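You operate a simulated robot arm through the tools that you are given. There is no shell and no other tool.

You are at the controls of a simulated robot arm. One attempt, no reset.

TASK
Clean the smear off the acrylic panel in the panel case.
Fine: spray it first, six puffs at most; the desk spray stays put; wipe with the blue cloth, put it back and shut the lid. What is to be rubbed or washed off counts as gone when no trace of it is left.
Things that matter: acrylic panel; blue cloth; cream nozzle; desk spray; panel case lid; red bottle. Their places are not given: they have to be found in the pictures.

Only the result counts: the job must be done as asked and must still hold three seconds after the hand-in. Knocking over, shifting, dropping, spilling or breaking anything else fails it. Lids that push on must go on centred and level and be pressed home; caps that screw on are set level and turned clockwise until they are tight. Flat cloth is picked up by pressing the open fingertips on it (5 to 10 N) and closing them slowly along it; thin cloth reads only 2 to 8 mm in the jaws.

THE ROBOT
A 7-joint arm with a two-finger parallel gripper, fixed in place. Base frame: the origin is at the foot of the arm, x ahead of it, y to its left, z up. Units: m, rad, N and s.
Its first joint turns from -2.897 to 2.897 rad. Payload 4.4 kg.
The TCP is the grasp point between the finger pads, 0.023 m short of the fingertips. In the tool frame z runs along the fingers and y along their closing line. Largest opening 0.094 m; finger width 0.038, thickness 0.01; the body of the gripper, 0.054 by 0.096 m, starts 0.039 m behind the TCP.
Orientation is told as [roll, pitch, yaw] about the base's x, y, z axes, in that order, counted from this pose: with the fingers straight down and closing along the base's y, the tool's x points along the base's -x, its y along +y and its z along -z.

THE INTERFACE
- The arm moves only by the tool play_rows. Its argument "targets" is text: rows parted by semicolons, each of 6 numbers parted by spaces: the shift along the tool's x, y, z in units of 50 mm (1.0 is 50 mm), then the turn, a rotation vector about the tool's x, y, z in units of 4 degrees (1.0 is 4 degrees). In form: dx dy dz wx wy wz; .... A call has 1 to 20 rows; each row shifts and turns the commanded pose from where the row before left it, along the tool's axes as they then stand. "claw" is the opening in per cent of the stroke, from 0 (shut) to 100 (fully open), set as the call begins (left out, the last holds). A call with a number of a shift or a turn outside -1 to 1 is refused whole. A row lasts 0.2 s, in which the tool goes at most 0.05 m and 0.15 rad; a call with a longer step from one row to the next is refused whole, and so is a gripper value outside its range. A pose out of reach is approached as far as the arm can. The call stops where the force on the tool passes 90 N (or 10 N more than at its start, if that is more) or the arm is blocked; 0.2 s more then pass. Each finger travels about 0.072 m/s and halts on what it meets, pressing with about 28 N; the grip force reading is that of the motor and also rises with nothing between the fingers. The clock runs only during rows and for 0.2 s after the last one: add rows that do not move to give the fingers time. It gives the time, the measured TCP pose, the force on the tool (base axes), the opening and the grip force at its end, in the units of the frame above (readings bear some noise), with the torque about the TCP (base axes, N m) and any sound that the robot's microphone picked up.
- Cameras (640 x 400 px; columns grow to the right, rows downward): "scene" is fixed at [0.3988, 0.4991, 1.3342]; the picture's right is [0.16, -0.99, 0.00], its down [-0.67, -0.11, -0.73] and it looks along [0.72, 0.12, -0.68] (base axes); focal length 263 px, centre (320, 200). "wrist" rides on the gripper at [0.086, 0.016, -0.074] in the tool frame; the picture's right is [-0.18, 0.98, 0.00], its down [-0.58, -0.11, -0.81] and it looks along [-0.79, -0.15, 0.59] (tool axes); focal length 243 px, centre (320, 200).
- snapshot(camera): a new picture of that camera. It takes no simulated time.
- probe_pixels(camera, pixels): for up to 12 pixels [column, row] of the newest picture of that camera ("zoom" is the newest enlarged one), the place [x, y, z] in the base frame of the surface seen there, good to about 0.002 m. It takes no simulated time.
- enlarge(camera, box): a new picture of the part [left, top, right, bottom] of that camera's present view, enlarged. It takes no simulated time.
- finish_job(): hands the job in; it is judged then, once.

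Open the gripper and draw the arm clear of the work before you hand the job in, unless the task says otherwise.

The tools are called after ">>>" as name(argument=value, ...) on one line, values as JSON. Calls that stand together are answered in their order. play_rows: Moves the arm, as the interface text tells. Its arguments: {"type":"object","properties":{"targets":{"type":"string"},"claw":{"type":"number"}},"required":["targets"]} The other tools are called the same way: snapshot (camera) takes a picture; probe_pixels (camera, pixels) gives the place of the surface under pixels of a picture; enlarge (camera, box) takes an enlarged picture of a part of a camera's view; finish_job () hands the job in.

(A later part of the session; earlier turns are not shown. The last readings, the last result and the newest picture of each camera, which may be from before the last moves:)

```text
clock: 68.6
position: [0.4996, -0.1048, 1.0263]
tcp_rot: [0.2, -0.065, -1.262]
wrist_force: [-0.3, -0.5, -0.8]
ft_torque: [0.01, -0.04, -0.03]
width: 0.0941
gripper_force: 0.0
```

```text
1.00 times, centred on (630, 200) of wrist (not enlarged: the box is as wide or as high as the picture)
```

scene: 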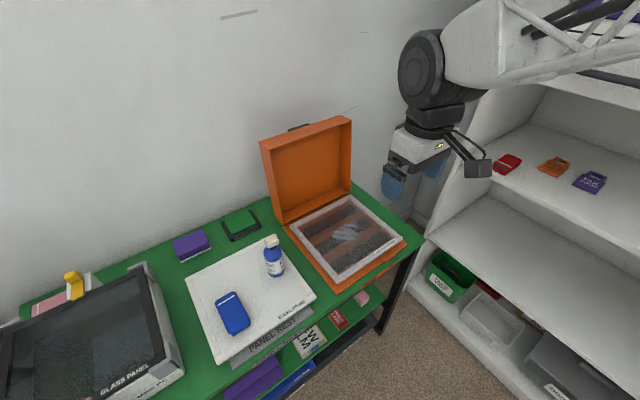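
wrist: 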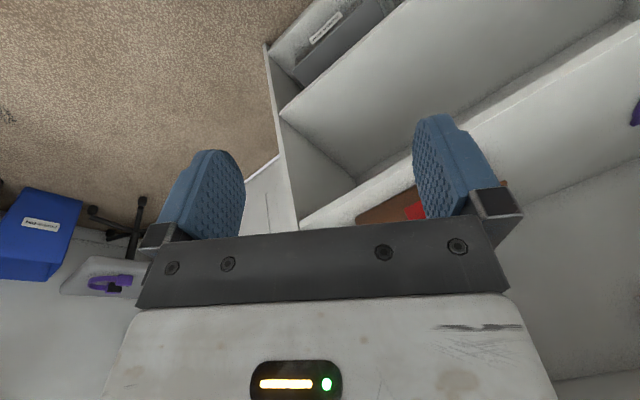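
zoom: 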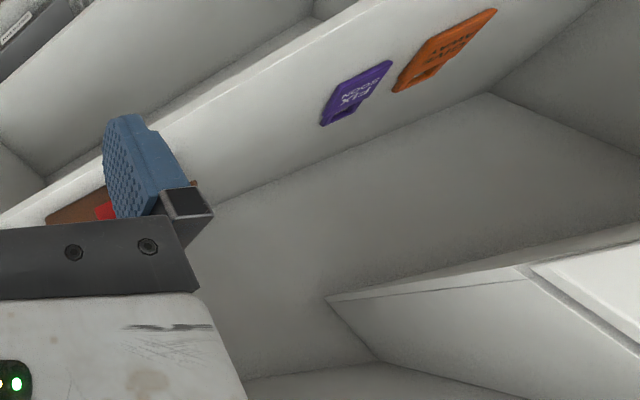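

Nothing red there but bins. I look at the upper regions with the scene camera by shifting the enlarged window.

>>> enlarge(camera="scene", box=[0, 0, 640, 10])

>>> enlarge(camera="scene", box=[620, 0, 640, 200])

>>> enlarge(camera="scene", box=[0, 200, 20, 400])

>>> enlarge(camera="scene", box=[620, 200, 640, 400])

>>> enlarge(camera="scene", box=[160, 380, 480, 400])

```text
1.00 times, centred on (320, 5) of scene (not enlarged: the box is as wide or as high as the picture)
```

zoom: 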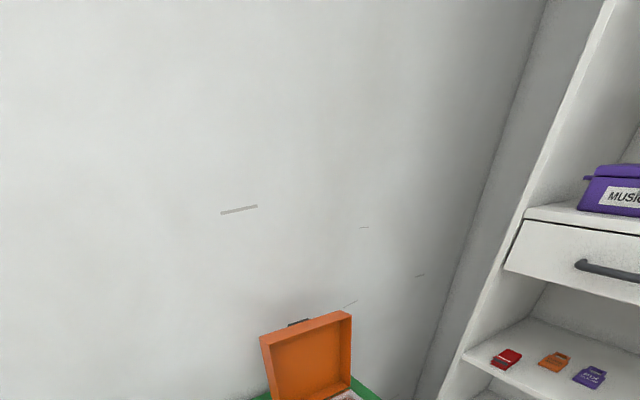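

```text
2.00 times, centred on (630, 100) of scene
```

zoom: 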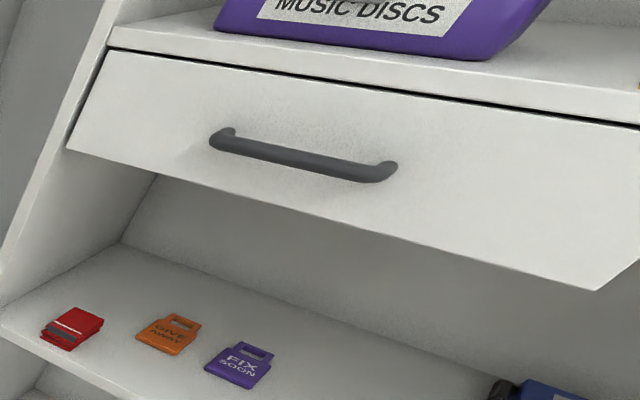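

```text
2.00 times, centred on (10, 300) of scene
```

zoom: 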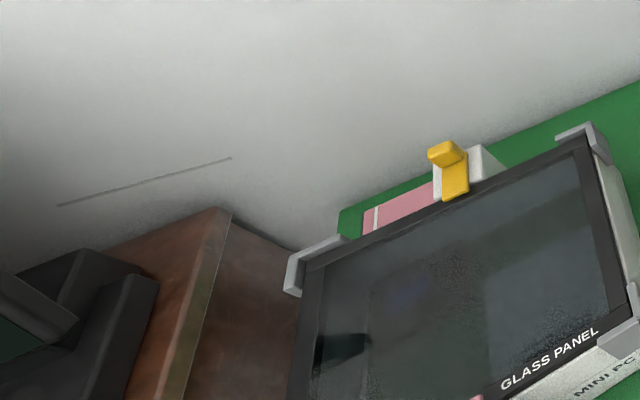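

```text
2.00 times, centred on (630, 300) of scene
```

zoom: 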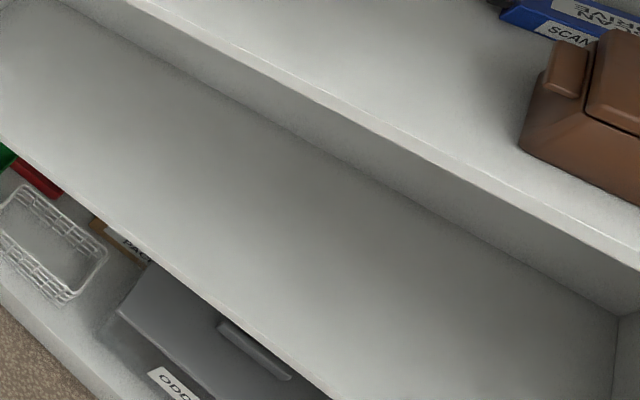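

```text
2.00 times, centred on (320, 390) of scene
```

zoom: 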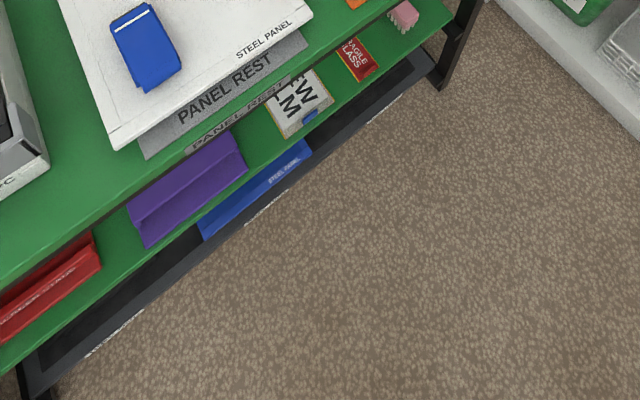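

Still nothing. I turn back to face the shelf and raise the camera to check its upper compartments.

>>> play_rows(targets="0 0 0 0 0 -1;0 0 0 0 0 -1;0 0 0 0 0 -1;0 0 0 0 0 -1;0 0 0 0 0 -1;0 0 0 0 0 -1;0 0 0 0 0 -1;0 0 0 0 0 -1;0 0 0 0 0 -1;0 0 0 0 0 -1;0 0 0 0 0 -1;0 0 0 0 0 -1;0 0 0 0 0 -1;0 0 0 0 0 -1")

>>> play_rows(targets="-0.19 0 -0.88 0 0 0;-0.19 0 -0.88 0 0 0;-0.19 0 -0.88 0 0 0;-0.19 0 -0.88 0 0 0;-0.19 0 -0.88 0 0 0;-0.19 0 -0.88 0 0 0;-0.19 0 -0.88 0 0 0;0 0 0 0 -1 0;0 0 0 0 -1 0;0 0 0 0 -1 0;0 0 0 0 -1 0;0 0 0 0 -1 0;0 0 0 0 -1 0")

>>> snapshot(camera="wrist")

>>> enlarge(camera="wrist", box=[0, 0, 640, 10])

>>> enlarge(camera="wrist", box=[0, 0, 20, 400])

>>> enlarge(camera="wrist", box=[620, 0, 640, 400])

```text
clock: 71.6
position: [0.4995, -0.1053, 1.0271]
tcp_rot: [0.056, -0.2, -0.282]
wrist_force: [0.8, -0.2, 0.6]
ft_torque: [0.02, 0.01, -0.02]
width: 0.094
gripper_force: 0.1
```

```text
clock: 74.4
position: [0.4992, -0.1205, 1.341]
tcp_rot: [0.068, -0.62, -0.311]
wrist_force: [0.1, 0.5, 0.1]
ft_torque: [0.02, 0.0, 0.03]
width: 0.0942
gripper_force: 0.0
```

```text
taken
```

wrist: 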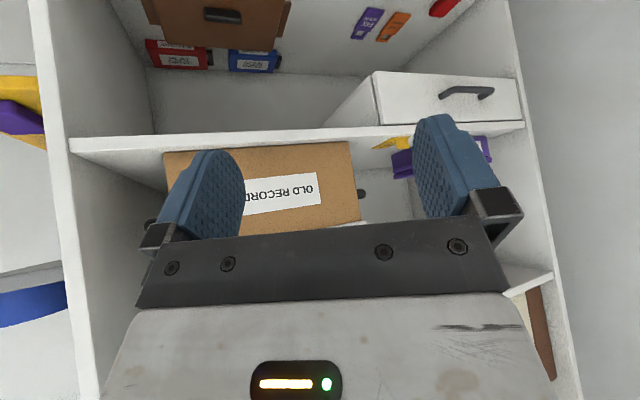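

```text
1.00 times, centred on (320, 5) of wrist (not enlarged: the box is as wide or as high as the picture)
```

zoom: 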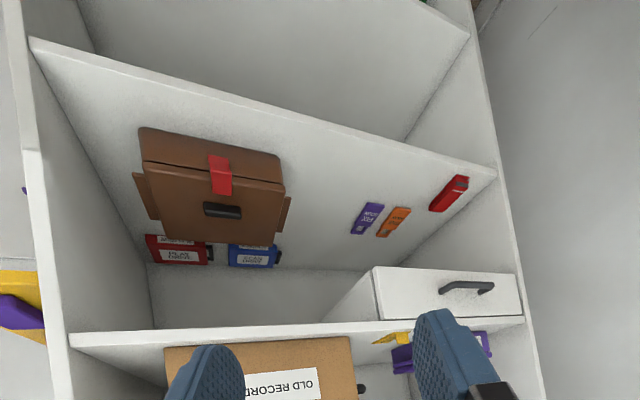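

```text
1.00 times, centred on (10, 200) of wrist (not enlarged: the box is as wide or as high as the picture)
```

zoom: 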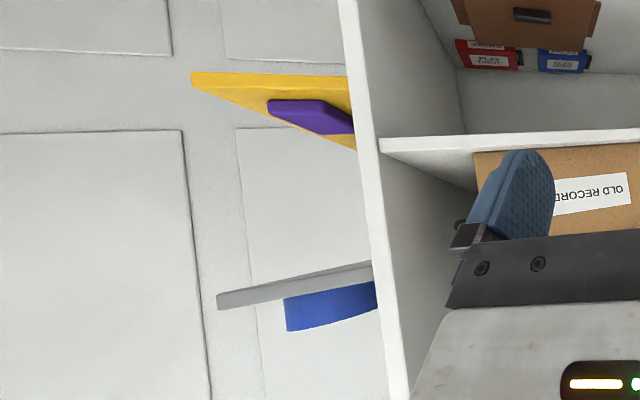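

```text
1.00 times, centred on (630, 200) of wrist (not enlarged: the box is as wide or as high as the picture)
```

zoom: 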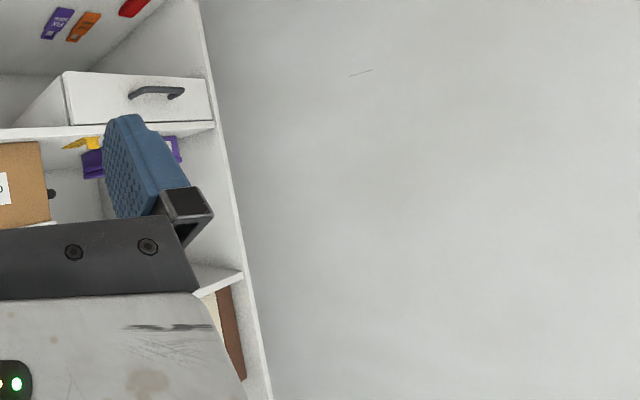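

The shelf has more levels above. I tilt the camera further up to see them.

>>> play_rows(targets="0 0 0 0 -1 0;0 0 0 0 -1 0;0 0 0 0 -1 0;0 0 0 0 -1 0;0 0 0 0 -1 0;0 0 0 0 -1 0;0 0 0 0 -1 0;0 0 0 0 -1 0")

>>> snapshot(camera="wrist")

>>> enlarge(camera="wrist", box=[0, 0, 20, 400])

>>> enlarge(camera="wrist", box=[620, 0, 640, 400])

```text
clock: 76.2
position: [0.4986, -0.123, 1.3412]
tcp_rot: [0.146, -1.175, -0.407]
wrist_force: [-0.4, -0.5, 0.4]
ft_torque: [0.02, 0.04, 0.01]
width: 0.0939
gripper_force: 0.0
```

```text
taken
```

wrist: 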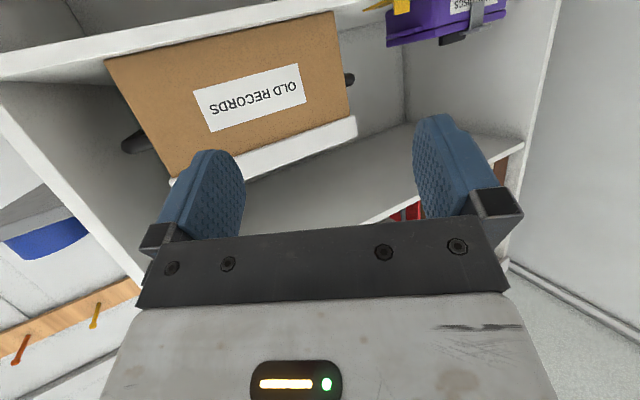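

```text
1.00 times, centred on (10, 200) of wrist (not enlarged: the box is as wide or as high as the picture)
```

zoom: 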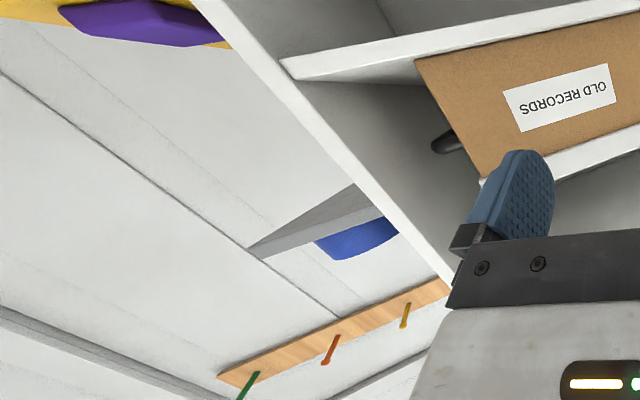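

```text
1.00 times, centred on (630, 200) of wrist (not enlarged: the box is as wide or as high as the picture)
```

zoom: 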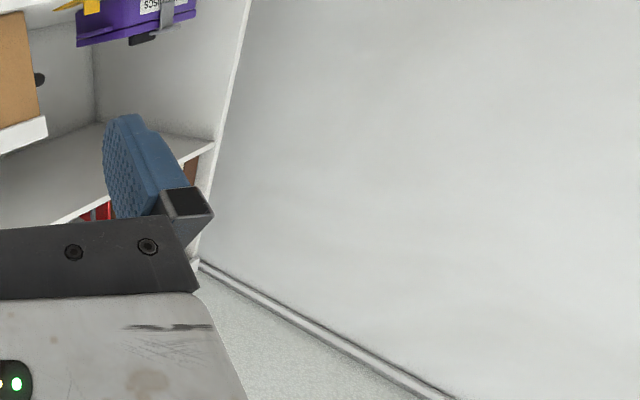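

There is something red on the top shelf at (405,212). I enlarge and probe it.

>>> enlarge(camera="wrist", box=[370, 170, 450, 230])

>>> probe_pixels(camera="wrist", pixels=[[405, 213], [415, 207], [395, 217], [480, 155], [500, 170]])

```text
6.67 times, centred on (410, 200) of wrist
```

zoom: 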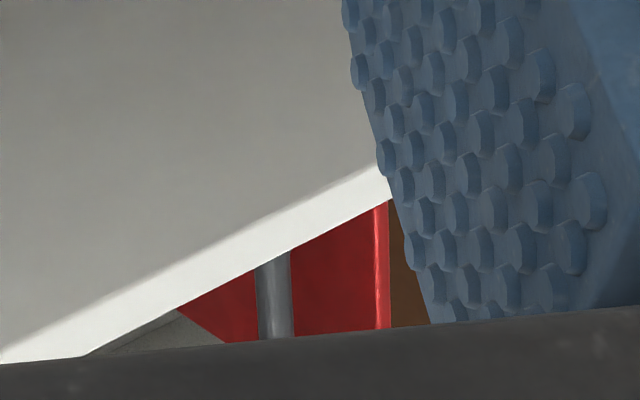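

```text
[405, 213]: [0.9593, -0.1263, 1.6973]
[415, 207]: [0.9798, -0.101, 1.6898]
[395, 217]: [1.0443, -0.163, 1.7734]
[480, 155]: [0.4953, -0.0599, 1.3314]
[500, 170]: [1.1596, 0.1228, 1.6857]
```

That is a binder on a high shelf, not a bottle. I level the camera again and do a panoramic sweep of the room with zoom, starting toward the right/back.

>>> play_rows(targets="0 0 0 0 1 0;0 0 0 0 1 0;0 0 0 0 1 0;0 0 0 0 1 0;0 0 0 0 1 0;0 0 0 0 1 0;0 0 0 0 1 0;0 0 0 0 1 0;0 0 0 0 1 0;0 0 0 0 1 0;0 0 0 0 1 0;0 0 0 0 1 0")

>>> play_rows(targets="0 0 0 0.342 0 0.94;0 0 0 0.342 0 0.94;0 0 0 0.342 0 0.94;0 0 0 0.342 0 0.94;0 0 0 0.342 0 0.94;0 0 0 0.342 0 0.94;0 0 0 0.342 0 0.94;0 0 0 0.342 0 0.94;0 0 0 0.342 0 0.94;0 0 0 0.342 0 0.94;0 0 0 0.342 0 0.94;0 0 0 0.342 0 0.94;0 0 0 0.342 0 0.94;0 0 0 0.342 0 0.94;0 0 0 0.342 0 0.94;0 0 0 0.342 0 0.94;0 0 0 0.342 0 0.94;0 0 0 0.342 0 0.94;0 0 0 0.342 0 0.94;0 0 0 0.342 0 0.94")

>>> snapshot(camera="wrist")

>>> enlarge(camera="wrist", box=[0, 0, 20, 400])

```text
clock: 78.8
position: [0.4998, -0.1225, 1.3417]
tcp_rot: [0.059, -0.339, -0.293]
wrist_force: [0.1, -0.3, 1.1]
ft_torque: [-0.04, 0.02, -0.01]
width: 0.0942
gripper_force: 0.0
```

```text
clock: 83.0
position: [0.5002, -0.1226, 1.3426]
tcp_rot: [0.001, -0.293, -1.673]
wrist_force: [0.2, 0.3, 0.0]
ft_torque: [0.02, -0.06, 0.01]
width: 0.0936
gripper_force: 0.1
```

```text
taken
```

wrist: 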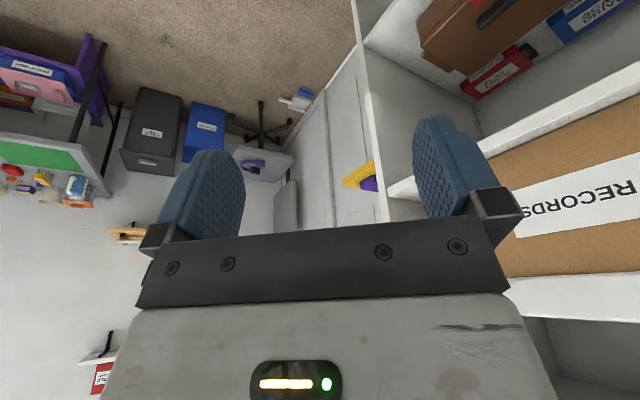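

```text
1.00 times, centred on (10, 200) of wrist (not enlarged: the box is as wide or as high as the picture)
```

zoom: 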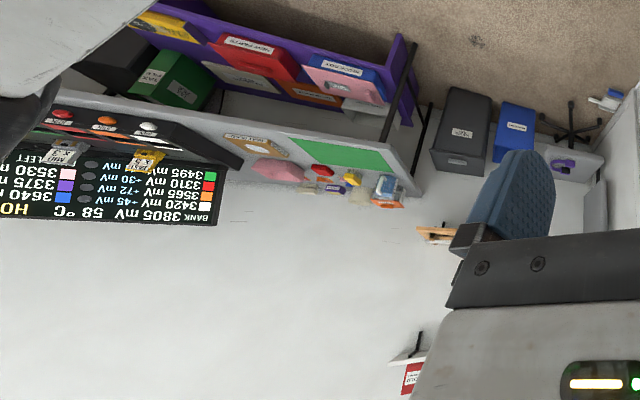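

There's another desk with a green mat and some jars at the left (40,180). I enlarge it.

>>> enlarge(camera="wrist", box=[0, 130, 120, 220])

>>> enlarge(camera="wrist", box=[0, 20, 120, 120])

>>> probe_pixels(camera="wrist", pixels=[[75, 190], [12, 170], [40, 160], [60, 85], [300, 97]])

```text
4.44 times, centred on (60, 175) of wrist
```

zoom: 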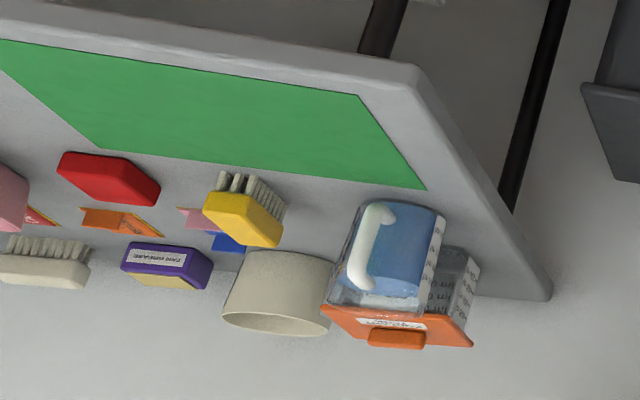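

```text
4.00 times, centred on (60, 70) of wrist
```

zoom: 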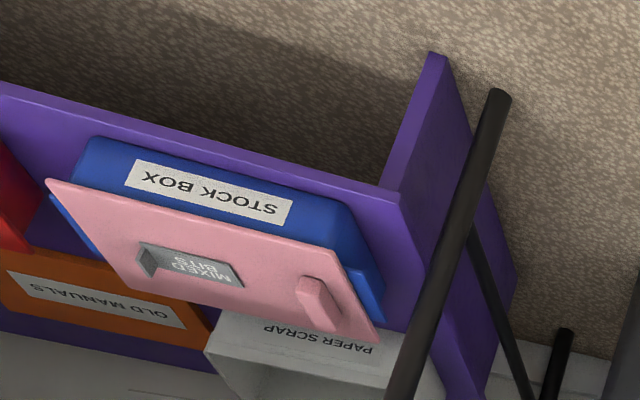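

```text
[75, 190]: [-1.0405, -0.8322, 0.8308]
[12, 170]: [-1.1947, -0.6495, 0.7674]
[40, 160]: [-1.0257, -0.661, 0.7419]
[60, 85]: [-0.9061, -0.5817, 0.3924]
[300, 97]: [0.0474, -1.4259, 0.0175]
```

That desk is at r≈1.3, out of reach. I check the TAKE OUT bin, red tray and gaps on the lower shelf again now that the gripper is away.

>>> enlarge(camera="scene", box=[415, 235, 515, 315])

>>> enlarge(camera="scene", box=[500, 280, 640, 400])

>>> enlarge(camera="scene", box=[0, 240, 160, 340])

>>> enlarge(camera="scene", box=[260, 100, 420, 200])

```text
5.00 times, centred on (465, 275) of scene
```

zoom: 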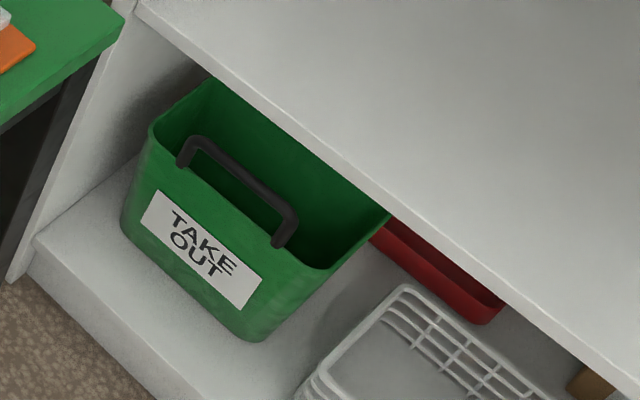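

```text
3.33 times, centred on (570, 340) of scene
```

zoom: 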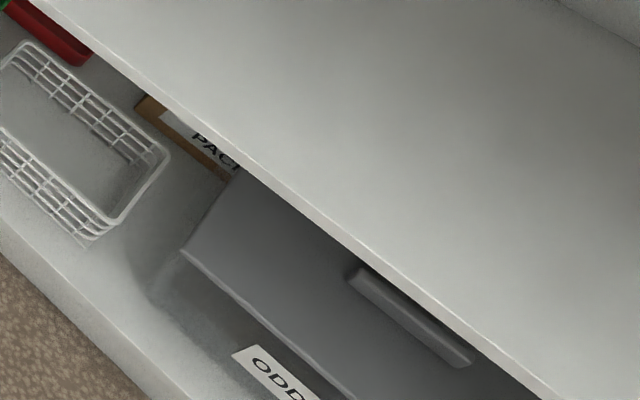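

```text
4.00 times, centred on (80, 290) of scene
```

zoom: 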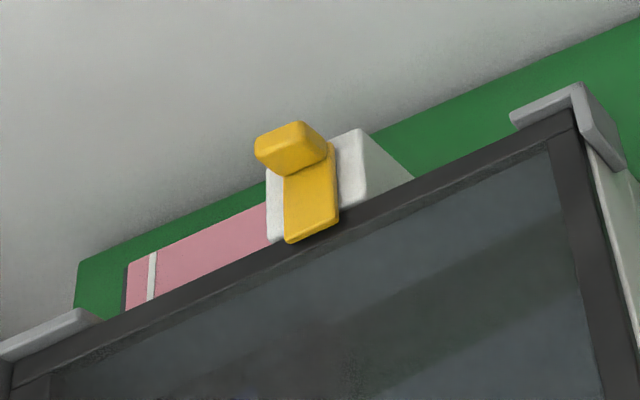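

```text
4.00 times, centred on (340, 150) of scene
```

zoom: 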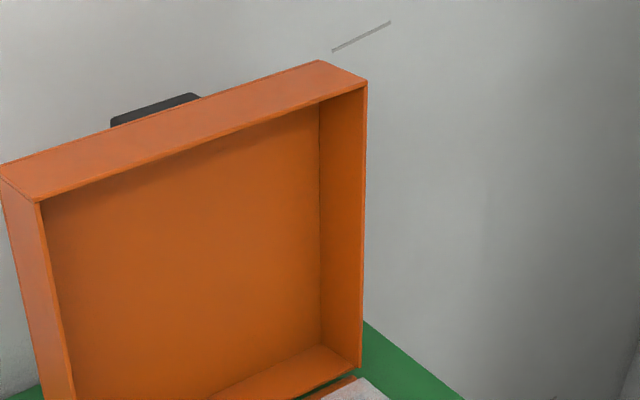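

The bins are empty. I continue the sweep to look behind the robot at higher zoom.

>>> play_rows(targets="0 0 0 0.342 0 0.94;0 0 0 0.342 0 0.94;0 0 0 0.342 0 0.94;0 0 0 0.342 0 0.94;0 0 0 0.342 0 0.94;0 0 0 0.342 0 0.94;0 0 0 0.342 0 0.94;0 0 0 0.342 0 0.94;0 0 0 0.342 0 0.94;0 0 0 0.342 0 0.94;0 0 0 0.342 0 0.94")

>>> snapshot(camera="wrist")

>>> enlarge(camera="wrist", box=[0, 0, 20, 400])

>>> enlarge(camera="wrist", box=[0, 0, 250, 156])

>>> enlarge(camera="wrist", box=[0, 120, 200, 245])

>>> enlarge(camera="wrist", box=[200, 80, 420, 240])

```text
clock: 85.4
position: [0.499, -0.1222, 1.3417]
tcp_rot: [-0.039, -0.31, -2.424]
wrist_force: [1.1, 0.2, -0.7]
ft_torque: [0.04, 0.01, 0.06]
width: 0.0941
gripper_force: 0.1
```

```text
taken
```

wrist: 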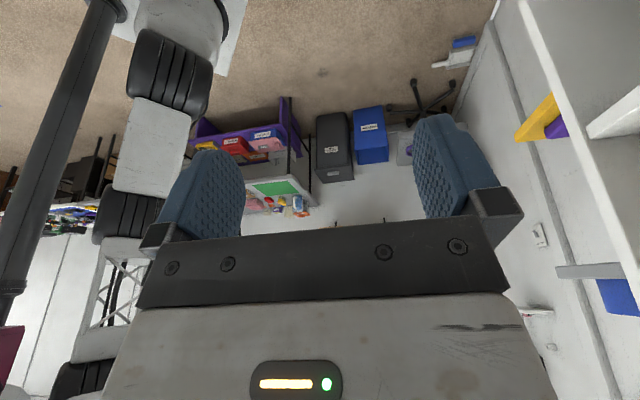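

```text
1.00 times, centred on (10, 200) of wrist (not enlarged: the box is as wide or as high as the picture)
```

zoom: 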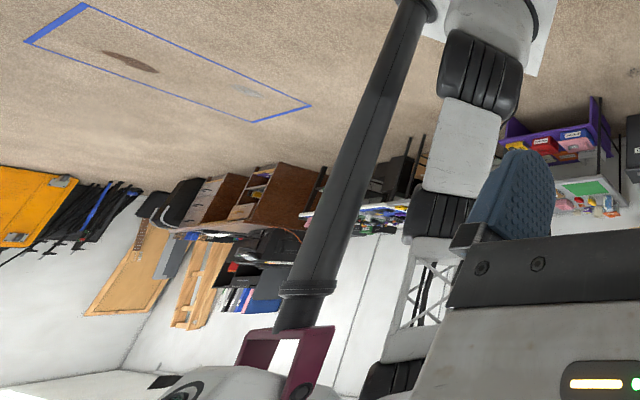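

```text
2.56 times, centred on (125, 78) of wrist
```

zoom: 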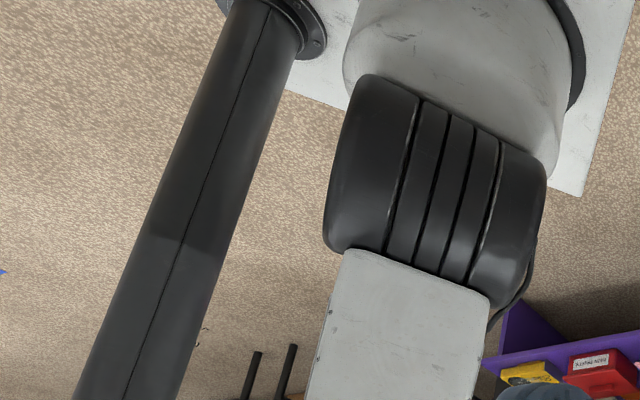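

```text
3.20 times, centred on (100, 182) of wrist
```

zoom: 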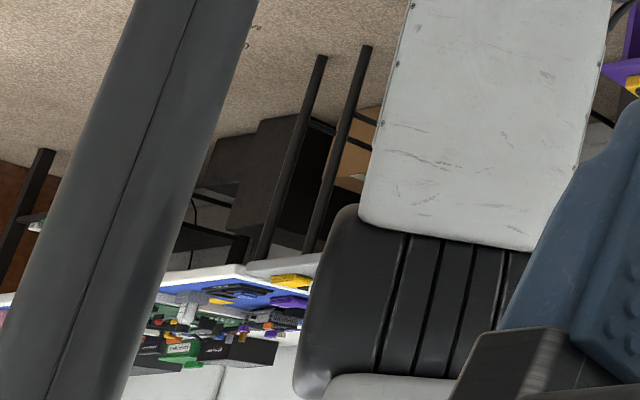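

```text
2.50 times, centred on (310, 160) of wrist
```

zoom: 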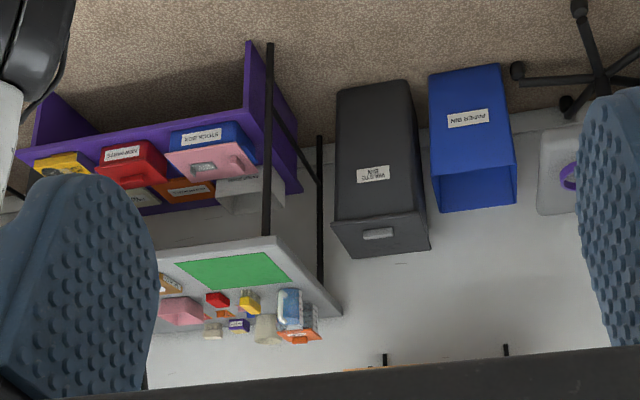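

No red bottle behind within reach (the black mast near the base carries the scene camera). I turn back toward the table while descending, to look deep into its lower tier.

>>> play_rows(targets="0.13 0 0.38 -0.342 0 -0.94;0.13 0 0.38 -0.342 0 -0.94;0.13 0 0.38 -0.342 0 -0.94;0.13 0 0.38 -0.342 0 -0.94;0.13 0 0.38 -0.342 0 -0.94;0.13 0 0.38 -0.342 0 -0.94;0.13 0 0.38 -0.342 0 -0.94;0.13 0 0.38 -0.342 0 -0.94;0.13 0 0.38 -0.342 0 -0.94;0.13 0 0.38 -0.342 0 -0.94;0.13 0 0.38 -0.342 0 -0.94;0.13 0 0.38 -0.342 0 -0.94;0.13 0 0.38 -0.342 0 -0.94;0.13 0 0.38 -0.342 0 -0.94;0.13 0 0.38 -0.342 0 -0.94;0.13 0 0.38 -0.342 0 -0.94;0.13 0 0.38 -0.342 0 -0.94;0.13 0 0.38 -0.342 0 -0.94;0.13 0 0.38 -0.342 0 -0.94;0.13 0 0.38 -0.342 0 -0.94")

>>> play_rows(targets="0 0 0 -0.342 0 -0.94;0 0 0 -0.342 0 -0.94;0 0 0 -0.342 0 -0.94;0 0 0 -0.342 0 -0.94;0 0 0 -0.342 0 -0.94;0 0 0 -0.342 0 -0.94;0 0 0 -0.342 0 -0.94;0 0 0 -0.342 0 -0.94;0 0 0 -0.342 0 -0.94;0 0 0 -0.342 0 -0.94;0 0 0 -0.342 0 -0.94;0 0 0 -0.342 0 -0.94;0 0 0 -0.342 0 -0.94;0 0 0 -0.342 0 -0.94;0 0 0 -0.342 0 -0.94;0 0 0 -0.342 0 -0.94;0 0 0 -0.342 0 -0.94;0 0 0 -0.342 0 -0.94;0 0 0 -0.342 0 -0.94;0 0 0 -0.342 0 -0.94")

>>> snapshot(camera="wrist")

```text
clock: 89.6
position: [0.4981, -0.1072, 0.9398]
tcp_rot: [0.034, -0.305, -1.05]
wrist_force: [0.8, -0.4, 0.0]
ft_torque: [-0.01, -0.04, -0.01]
width: 0.0942
gripper_force: 0.0
```

```text
clock: 93.8
position: [0.4986, -0.1069, 0.941]
tcp_rot: [0.054, -0.377, 0.339]
wrist_force: [-0.3, -0.1, 0.5]
ft_torque: [-0.03, 0.01, 0.01]
width: 0.0938
gripper_force: 0.1
```

```text
taken
```

wrist: 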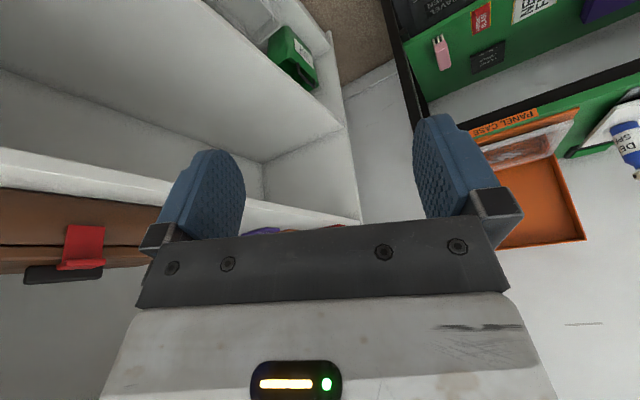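

I turn the rest of the way to face the table, shift to its middle front and descend to look into the lower tier.

>>> play_rows(targets="0 0 0 -0.342 0 -0.94;0 0 0 -0.342 0 -0.94;0 0 0 -0.342 0 -0.94;0 0 0 -0.342 0 -0.94;0 0 0 -0.342 0 -0.94;0 0 0 -0.342 0 -0.94;-0.369 0.778 0.147 0 0 0;-0.369 0.778 0.147 0 0 0;-0.369 0.778 0.147 0 0 0;-0.369 0.778 0.147 0 0 0;-0.369 0.778 0.147 0 0 0;-0.369 0.778 0.147 0 0 0;-0.369 0.778 0.147 0 0 0;-0.369 0.778 0.147 0 0 0;-0.369 0.778 0.147 0 0 0;-0.369 0.778 0.147 0 0 0;-0.369 0.778 0.147 0 0 0")

>>> play_rows(targets="0.326 0 0.818 0 0 0;0.326 0 0.818 0 0 0;0.326 0 0.818 0 0 0;0.326 0 0.818 0 0 0;0.326 0 0.818 0 0 0;0.326 0 0.818 0 0 0;0.326 0 0.818 0 0 0;0.326 0 0.818 0 0 0;0.326 0 0.818 0 0 0;0.326 0 0.818 0 0 0")

>>> snapshot(camera="wrist")

>>> enlarge(camera="wrist", box=[620, 0, 640, 400])

>>> enlarge(camera="wrist", box=[230, 60, 430, 240])

```text
clock: 97.4
position: [0.3553, 0.3535, 0.9578]
tcp_rot: [0.039, -0.393, 0.762]
wrist_force: [0.1, 0.4, -0.5]
ft_torque: [-0.01, -0.02, 0.02]
width: 0.094
gripper_force: 0.1
```

```text
clock: 99.6
position: [0.3512, 0.3664, 0.5183]
tcp_rot: [0.042, -0.393, 0.737]
wrist_force: [-2.9, -0.9, -4.2]
ft_torque: [0.15, -0.25, 0.02]
width: 0.0939
gripper_force: 0.1
out of reach, approached as far as the arm can: row 9
```

```text
taken
```

wrist: 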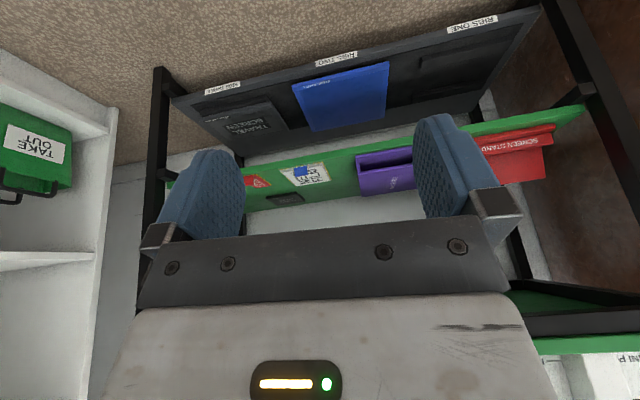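

```text
1.00 times, centred on (630, 200) of wrist (not enlarged: the box is as wide or as high as the picture)
```

zoom: 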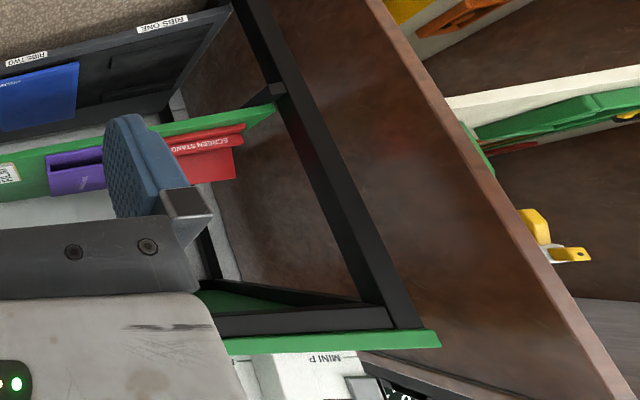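

```text
2.22 times, centred on (330, 150) of wrist
```

zoom: 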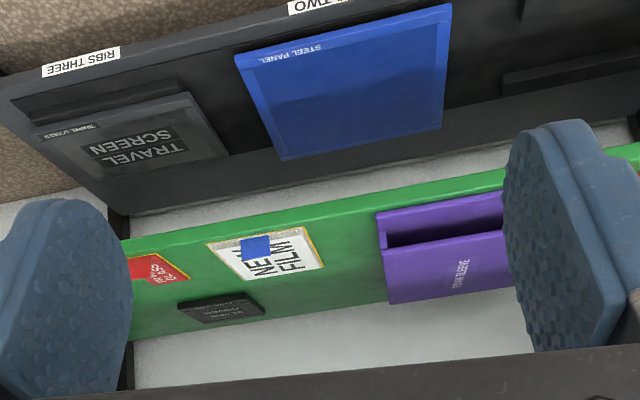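

No bottle on the lower tiers (ribs, travel screen, steel panel sleeve, film, foam sleeve). I go back up and raise the camera to inspect the top of the shelf unit, where something red was glimpsed.

>>> play_rows(targets="-0.326 0 -0.818 0 0 0;-0.326 0 -0.818 0 0 0;-0.326 0 -0.818 0 0 0;-0.326 0 -0.818 0 0 0;-0.326 0 -0.818 0 0 0;-0.326 0 -0.818 0 0 0;-0.326 0 -0.818 0 0 0;-0.326 0 -0.818 0 0 0;0.369 -0.778 -0.147 0 0 0;0.369 -0.778 -0.147 0 0 0;0.369 -0.778 -0.147 0 0 0;0.369 -0.778 -0.147 0 0 0;0.369 -0.778 -0.147 0 0 0;0.369 -0.778 -0.147 0 0 0;0.369 -0.778 -0.147 0 0 0;0.369 -0.778 -0.147 0 0 0;0.369 -0.778 -0.147 0 0 0;0.369 -0.778 -0.147 0 0 0;0.369 -0.778 -0.147 0 0 0")

>>> play_rows(targets="-0.344 0 -0.832 0.342 0 0.94;-0.344 0 -0.832 0.342 0 0.94;-0.344 0 -0.832 0.342 0 0.94;-0.344 0 -0.832 0.342 0 0.94;-0.344 0 -0.832 0.342 0 0.94;-0.344 0 -0.832 0.342 0 0.94;-0.344 0 -0.832 0.342 0 0.94;-0.344 0 -0.832 0.342 0 0.94;-0.344 0 -0.832 0.342 0 0.94;-0.344 0 -0.832 0.342 0 0.94;-0.344 0 -0.832 0.342 0 0.94;-0.344 0 -0.832 0.342 0 0.94;-0.344 0 -0.832 0.342 0 0.94;-0.344 0 -0.832 0 0 0;0 0 0 0 -1 0;0 0 0 0 -1 0;0 0 0 0 -1 0;0 0 0 0 -1 0")

>>> snapshot(camera="wrist")

```text
clock: 103.6
position: [0.4971, -0.104, 0.837]
tcp_rot: [0.038, -0.393, 0.764]
wrist_force: [-0.2, 0.0, 1.2]
ft_torque: [0.03, -0.02, 0.04]
width: 0.0941
gripper_force: 0.1
out of reach, approached as far as the arm can: row 8
```

```text
clock: 107.4
position: [0.5124, -0.1248, 1.2996]
tcp_rot: [0.097, -0.657, 0.061]
wrist_force: [0.4, 0.3, 0.3]
ft_torque: [0.02, 0.0, 0.05]
width: 0.0939
gripper_force: 0.1
out of reach, approached as far as the arm can: row 9, 10, 11, 12, 13
```

```text
taken
```

wrist: 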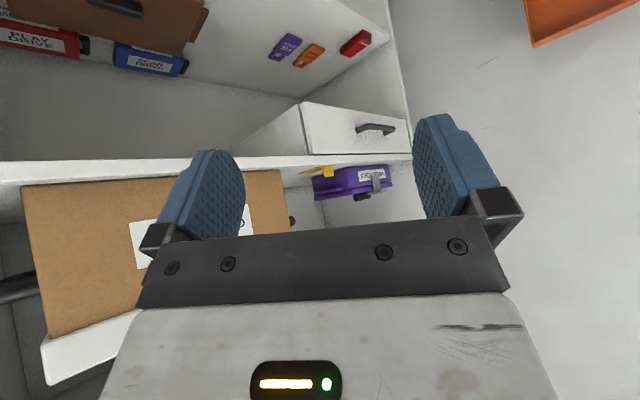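

The top is beyond reach and holds only a binder. I return to the position from which the left bench was visible and zoom in there for a red bottle.

>>> play_rows(targets="0 0 0 0 1 0;0 0 0 0 1 0;0 0 0 0 1 0;0 0 0 0 1 0;0.185 0.84 0.507 0 0 0;0.185 0.84 0.507 0 0 0;0.185 0.84 0.507 0 0 0;0.185 0.84 0.507 0 0 0;0.185 0.84 0.507 0 0 0;0.185 0.84 0.507 0 0 0;0.185 0.84 0.507 0 0 0;0.185 0.84 0.507 0 0 0;0.185 0.84 0.507 0 0 0;0.185 0.84 0.507 0 0 0")

>>> play_rows(targets="0 0 0 -0.342 0 -0.94;0 0 0 -0.342 0 -0.94;0 0 0 -0.342 0 -0.94;0 0 0 -0.342 0 -0.94;0 0 0 -0.342 0 -0.94;0 0 0 -0.342 0 -0.94;0 0 0 -0.342 0 -0.94;0 0 0 -0.342 0 -0.94;0 0 0 -0.342 0 -0.94;0 0 0 -0.342 0 -0.94;0 0 0 -0.342 0 -0.94;0 0 0 -0.342 0 -0.94;0 0 0 -0.342 0 -0.94;0 0 0 -0.342 0 -0.94;0 0 0 -0.342 0 -0.94;0 0 0 -0.342 0 -0.94;0 0 0 -0.342 0 -0.94;0 0 0 -0.342 0 -0.94;0 0 0 -0.342 0 -0.94;0 0 0 -0.342 0 -0.94")

>>> play_rows(targets="0 0 0 -0.342 0 -0.94;0 0 0 -0.342 0 -0.94;0 0 0 -0.342 0 -0.94;0 0 0 -0.342 0 -0.94;0 0 0 -0.342 0 -0.94;0 0 0 -0.342 0 -0.94;0 0 0 -0.342 0 -0.94;0 0 0 -0.342 0 -0.94;0 0 0 -0.342 0 -0.94;0 0 0 -0.342 0 -0.94;0 0 0 -0.342 0 -0.94;0 0 0 -0.342 0 -0.94")

>>> snapshot(camera="wrist")

```text
clock: 110.4
position: [0.5021, -0.0931, 1.2392]
tcp_rot: [0.093, -0.379, 0.092]
wrist_force: [0.3, -0.5, -0.8]
ft_torque: [-0.03, 0.0, 0.0]
width: 0.0939
gripper_force: 0.0
out of reach, approached as far as the arm can: row 4, 5, 6, 7, 8, 9, 10, 11, 12, 13, 14
```

```text
clock: 114.6
position: [0.4989, -0.0943, 1.2397]
tcp_rot: [-0.017, -0.43, 1.523]
wrist_force: [-0.4, 0.6, -0.1]
ft_torque: [0.02, 0.03, 0.02]
width: 0.094
gripper_force: 0.1
```

```text
clock: 117.2
position: [0.5042, -0.0818, 1.2405]
tcp_rot: [-0.104, -0.406, 2.386]
wrist_force: [0.0, -0.3, -0.3]
ft_torque: [0.02, -0.06, -0.01]
width: 0.0939
gripper_force: 0.0
out of reach, approached as far as the arm can: row 11, 12
```

```text
taken
```

wrist: 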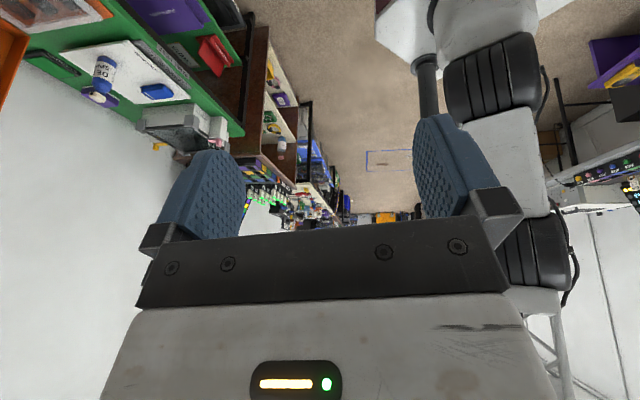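

From here the left bench shows at (260-340, 130-230). I zoom in on it.

>>> enlarge(camera="wrist", box=[240, 130, 350, 235])

>>> enlarge(camera="wrist", box=[240, 20, 340, 140])

>>> enlarge(camera="wrist", box=[130, 80, 240, 160])

>>> enlarge(camera="wrist", box=[520, 30, 640, 230])

```text
3.81 times, centred on (295, 182) of wrist
```

zoom: 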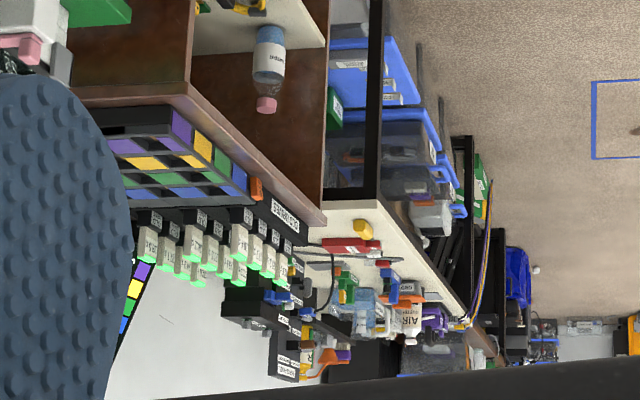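

```text
3.33 times, centred on (290, 80) of wrist
```

zoom: 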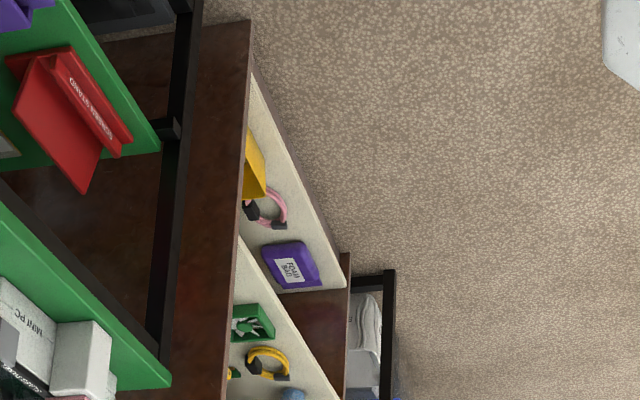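

```text
5.00 times, centred on (185, 120) of wrist
```

zoom: 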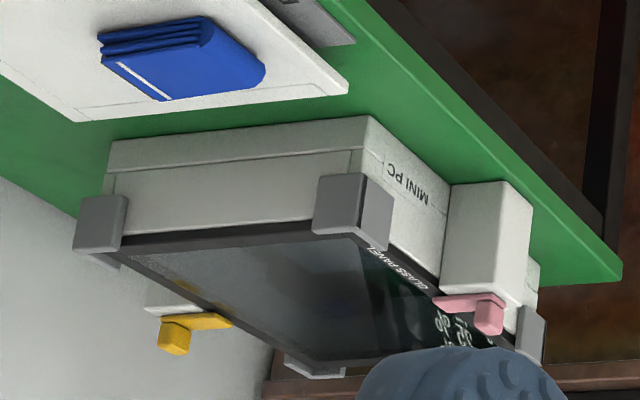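

```text
2.00 times, centred on (580, 130) of wrist
```

zoom: 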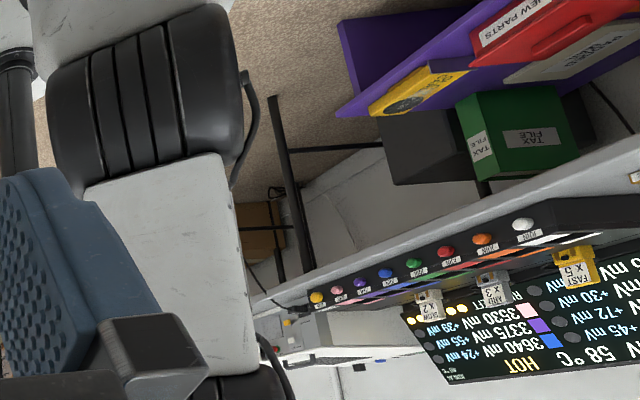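

No red bottle is visible there. One place remains: the red thing with a grey bar on the high shelf at about [0.96,-0.13,1.69]. I turn back to the shelf and look up at it from farther back.

>>> play_rows(targets="0 0 0 0.39 0 0.92;0 0 0 0.39 0 0.92;0 0 0 0.39 0 0.92;0 0 0 0.39 0 0.92;0 0 0 0.39 0 0.92;0 0 0 0.39 0 0.92;0 0 0 0.39 0 0.92;0 0 0 0.39 0 0.92;0 0 0 0.39 0 0.92;0 0 0 0.39 0 0.92;0 0 0 0.39 0 0.92;0 0 0 0.39 0 0.92;0 0 0 0.39 0 0.92;0 0 0 0.39 0 0.92;0 0 0 0.39 0 0.92;0 0 0 0.39 0 0.92;0 0 0 0.39 0 0.92;0 0 0 0.39 0 0.92;0 0 0 0.39 0 0.92;0 0 0 0.39 0 0.92")

>>> play_rows(targets="0 0 0 0.39 0 0.92;0 0 0 0.39 0 0.92;0 0 0 0.39 0 0.92;0 0 0 0.39 0 0.92;0 0 0 0.39 0 0.92;0 0 0 0.39 0 0.92;0 0 0 0.39 0 0.92;0 0 0 0.39 0 0.92;0 0 0 0.39 0 0.92;0 0 0 0.39 0 0.92;0 0 0 0.39 0 0.92;0 0 0 0.39 0 0.92;0 0 0 0.39 0 0.92;0 0 0 0.39 0 0.92")

>>> play_rows(targets="0.8 0 -0.3 0 0 0;0.8 0 -0.3 0 0 0;0.8 0 -0.3 0 0 0;0 0 0 0 -1 0;0 0 0 0 -1 0;0 0 0 0 -1 0;0 0 0 0 -1 0;0 0 0 0 -1 0;0 0 0 0 -1 0;0 0 0 0 -1 0;0 0 0 0 -1 0;0 0 0 0 -1 0")

>>> snapshot(camera="wrist")

>>> snapshot(camera="scene")

```text
clock: 121.4
position: [0.5041, -0.0811, 1.2407]
tcp_rot: [-0.023, -0.467, 0.967]
wrist_force: [-0.3, 0.2, -0.3]
ft_torque: [0.0, 0.02, 0.02]
width: 0.0941
gripper_force: 0.2
```

```text
clock: 124.4
position: [0.507, -0.0817, 1.2286]
tcp_rot: [0.043, -0.465, 0.11]
wrist_force: [-0.4, -0.6, 0.1]
ft_torque: [0.0, 0.01, -0.02]
width: 0.0941
gripper_force: 0.0
out of reach, approached as far as the arm can: row 12, 13, 14
```

```text
clock: 127.0
position: [0.3796, -0.1, 1.2137]
tcp_rot: [0.085, -1.091, 0.053]
wrist_force: [-0.1, 0.7, 0.2]
ft_torque: [0.02, 0.01, 0.02]
width: 0.0941
gripper_force: 0.1
```

```text
taken
```

wrist: 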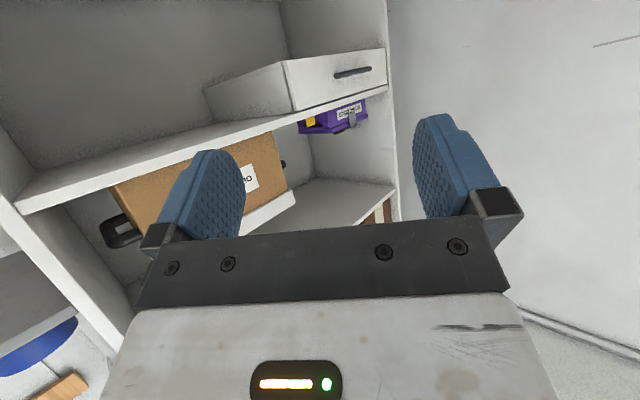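

```text
taken
```

scene: 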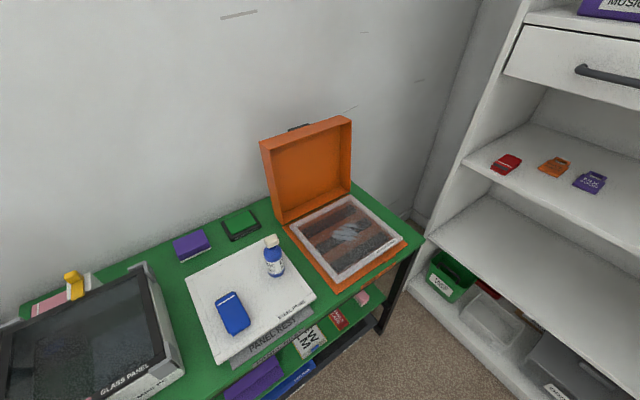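

I zoom onto the top shelf at (375,212).

>>> enlarge(camera="wrist", box=[330, 170, 430, 232])

>>> play_rows(targets="0 0 0 0 -1 0;0 0 0 0 -1 0;0 0 0 0 -1 0;0 0 0 0 -1 0;0 0 0 0 -1 0")

>>> snapshot(camera="wrist")

>>> enlarge(camera="wrist", box=[240, 60, 440, 230])

```text
6.40 times, centred on (380, 201) of wrist
```

zoom: 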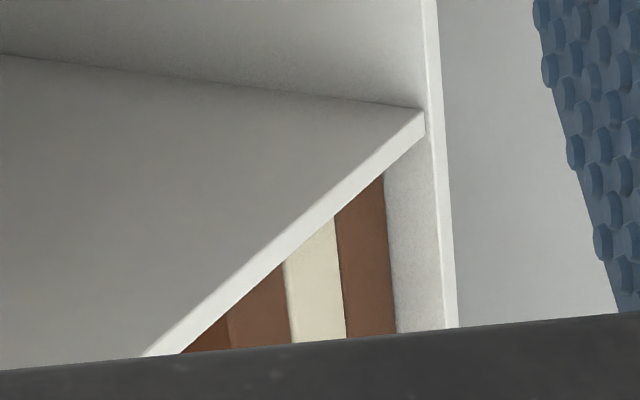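

```text
clock: 128.2
position: [0.3814, -0.0991, 1.214]
tcp_rot: [0.3, -1.434, -0.168]
wrist_force: [-0.4, -0.1, -0.3]
ft_torque: [0.0, 0.02, 0.01]
width: 0.0941
gripper_force: 0.0
```

```text
taken
```

wrist: 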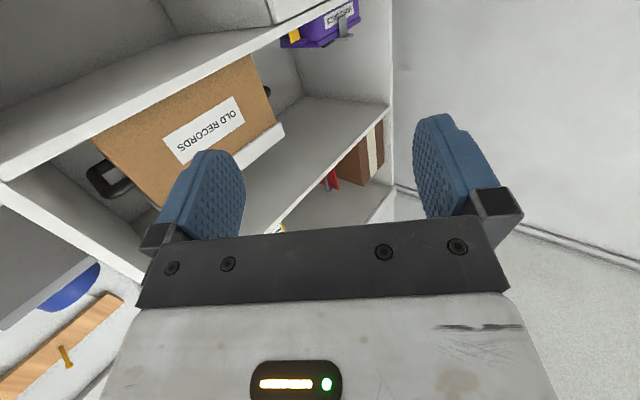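

```text
2.35 times, centred on (340, 145) of wrist
```

zoom: 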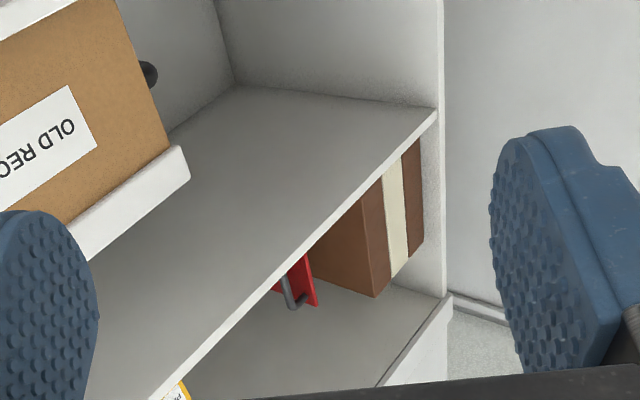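

That is a red flat thing with a grey handle, no bottle. I restore the tool to vertical and will next inspect the desk spray's nozzle from the panel side.

>>> play_rows(targets="0 0 0 0 1 0;0 0 0 0 1 0;0 0 0 0 1 0;0 0 0 0 1 0;0 0 0 0 1 0;0 0 0 0 1 0;0 0 0 0 1 0;0 0 0 0 1 0;0 0 0 0 1 0;0 0 0 0 1 0;0 0 0 0 1 0;0 0 0 0 1 0;0 0 0 0 1 0;0 0 0 0 1 0;0 0 0 0 1 0;0 0 0 0 1 0;0 0 0 0 1 0;0 0 0 0 1 0;0 0 0 0 1 0;0 0 0 0 1 0")

```text
clock: 132.4
position: [0.3813, -0.1003, 1.2127]
tcp_rot: [0.046, -0.394, 0.113]
wrist_force: [0.5, 0.4, -0.1]
ft_torque: [0.02, 0.0, -0.01]
width: 0.094
gripper_force: 0.0
out of reach, approached as far as the arm can: row 16, 17, 18, 19, 20
```

The vertical tool isn't reachable this high and close in. I move forward and down, then finish levelling.

>>> play_rows(targets="-0.235 0.449 0.674 0 0 0;-0.235 0.449 0.674 0 0 0;-0.235 0.449 0.674 0 0 0;-0.235 0.449 0.674 0 0 0;-0.235 0.449 0.674 0 0 0;-0.235 0.449 0.674 0 0 0;-0.235 0.449 0.674 0 0 0;-0.235 0.449 0.674 0 0 0;0 0 0 0 1 0;0 0 0 0 1 0;0 0 0 0 1 0;0 0 0 0 1 0;0 0 0 0 1 0;0 0 0 0 0.65 0")

```text
clock: 135.4
position: [0.4155, -0.0615, 1.1469]
tcp_rot: [0.057, -0.401, 0.114]
wrist_force: [-1.5, -0.3, -0.2]
ft_torque: [0.02, -0.01, 0.0]
width: 0.0942
gripper_force: 0.2
out of reach, approached as far as the arm can: row 1, 2, 3, 4, 5, 6, 7, 8, 9, 10, 11, 12, 13
```

The arm seems to be at a joint limit in this posture. Turning the tool toward yaw ~1.2 was free before, so I turn there first, then translate and level.

>>> play_rows(targets="0 0 0 -0.39 0 -0.92;0 0 0 -0.39 0 -0.92;0 0 0 -0.39 0 -0.92;0 0 0 -0.39 0 -0.92;0 0 0 -0.39 0 -0.92;0 0 0 -0.39 0 -0.92;0 0 0 -0.39 0 -0.92;0 0 0 -0.39 0 -0.92;0 0 0 -0.39 0 -0.92;0 0 0 -0.39 0 -0.92;0 0 0 -0.39 0 -0.92;0 0 0 -0.39 0 -0.92;0 0 0 -0.39 0 -0.92;0 0 0 -0.39 0 -0.92;0 0 0 -0.39 0 -0.92")

>>> snapshot(camera="scene")

```text
clock: 138.6
position: [0.4179, -0.0632, 1.1455]
tcp_rot: [0.073, -0.424, 1.158]
wrist_force: [-0.5, -0.1, -0.1]
ft_torque: [0.01, -0.03, 0.02]
width: 0.0939
gripper_force: 0.2
```

```text
taken
```

scene: 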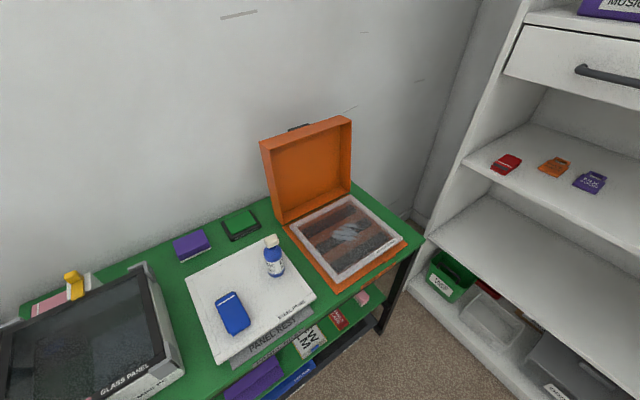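

Turning worked. Now I translate forward and down, then level the tilt.

>>> play_rows(targets="-0.461 -0.203 0.607 0 0 0;-0.461 -0.203 0.607 0 0 0;-0.461 -0.203 0.607 0 0 0;-0.461 -0.203 0.607 0 0 0;-0.461 -0.203 0.607 0 0 0;-0.461 -0.203 0.607 0 0 0;-0.461 -0.203 0.607 0 0 0;-0.461 -0.203 0.607 0 0 0;0 0 0 0 1 0;0 0 0 0 1 0;0 0 0 0 1 0;0 0 0 0 1 0;0 0 0 0 1 0;0 0 0 0 1 0")

```text
clock: 141.6
position: [0.5871, 0.1583, 0.9956]
tcp_rot: [0.066, -0.215, 1.17]
wrist_force: [0.5, 0.9, -0.1]
ft_torque: [0.0, 0.0, 0.0]
width: 0.0942
gripper_force: 0.2
out of reach, approached as far as the arm can: row 12, 13, 14
```

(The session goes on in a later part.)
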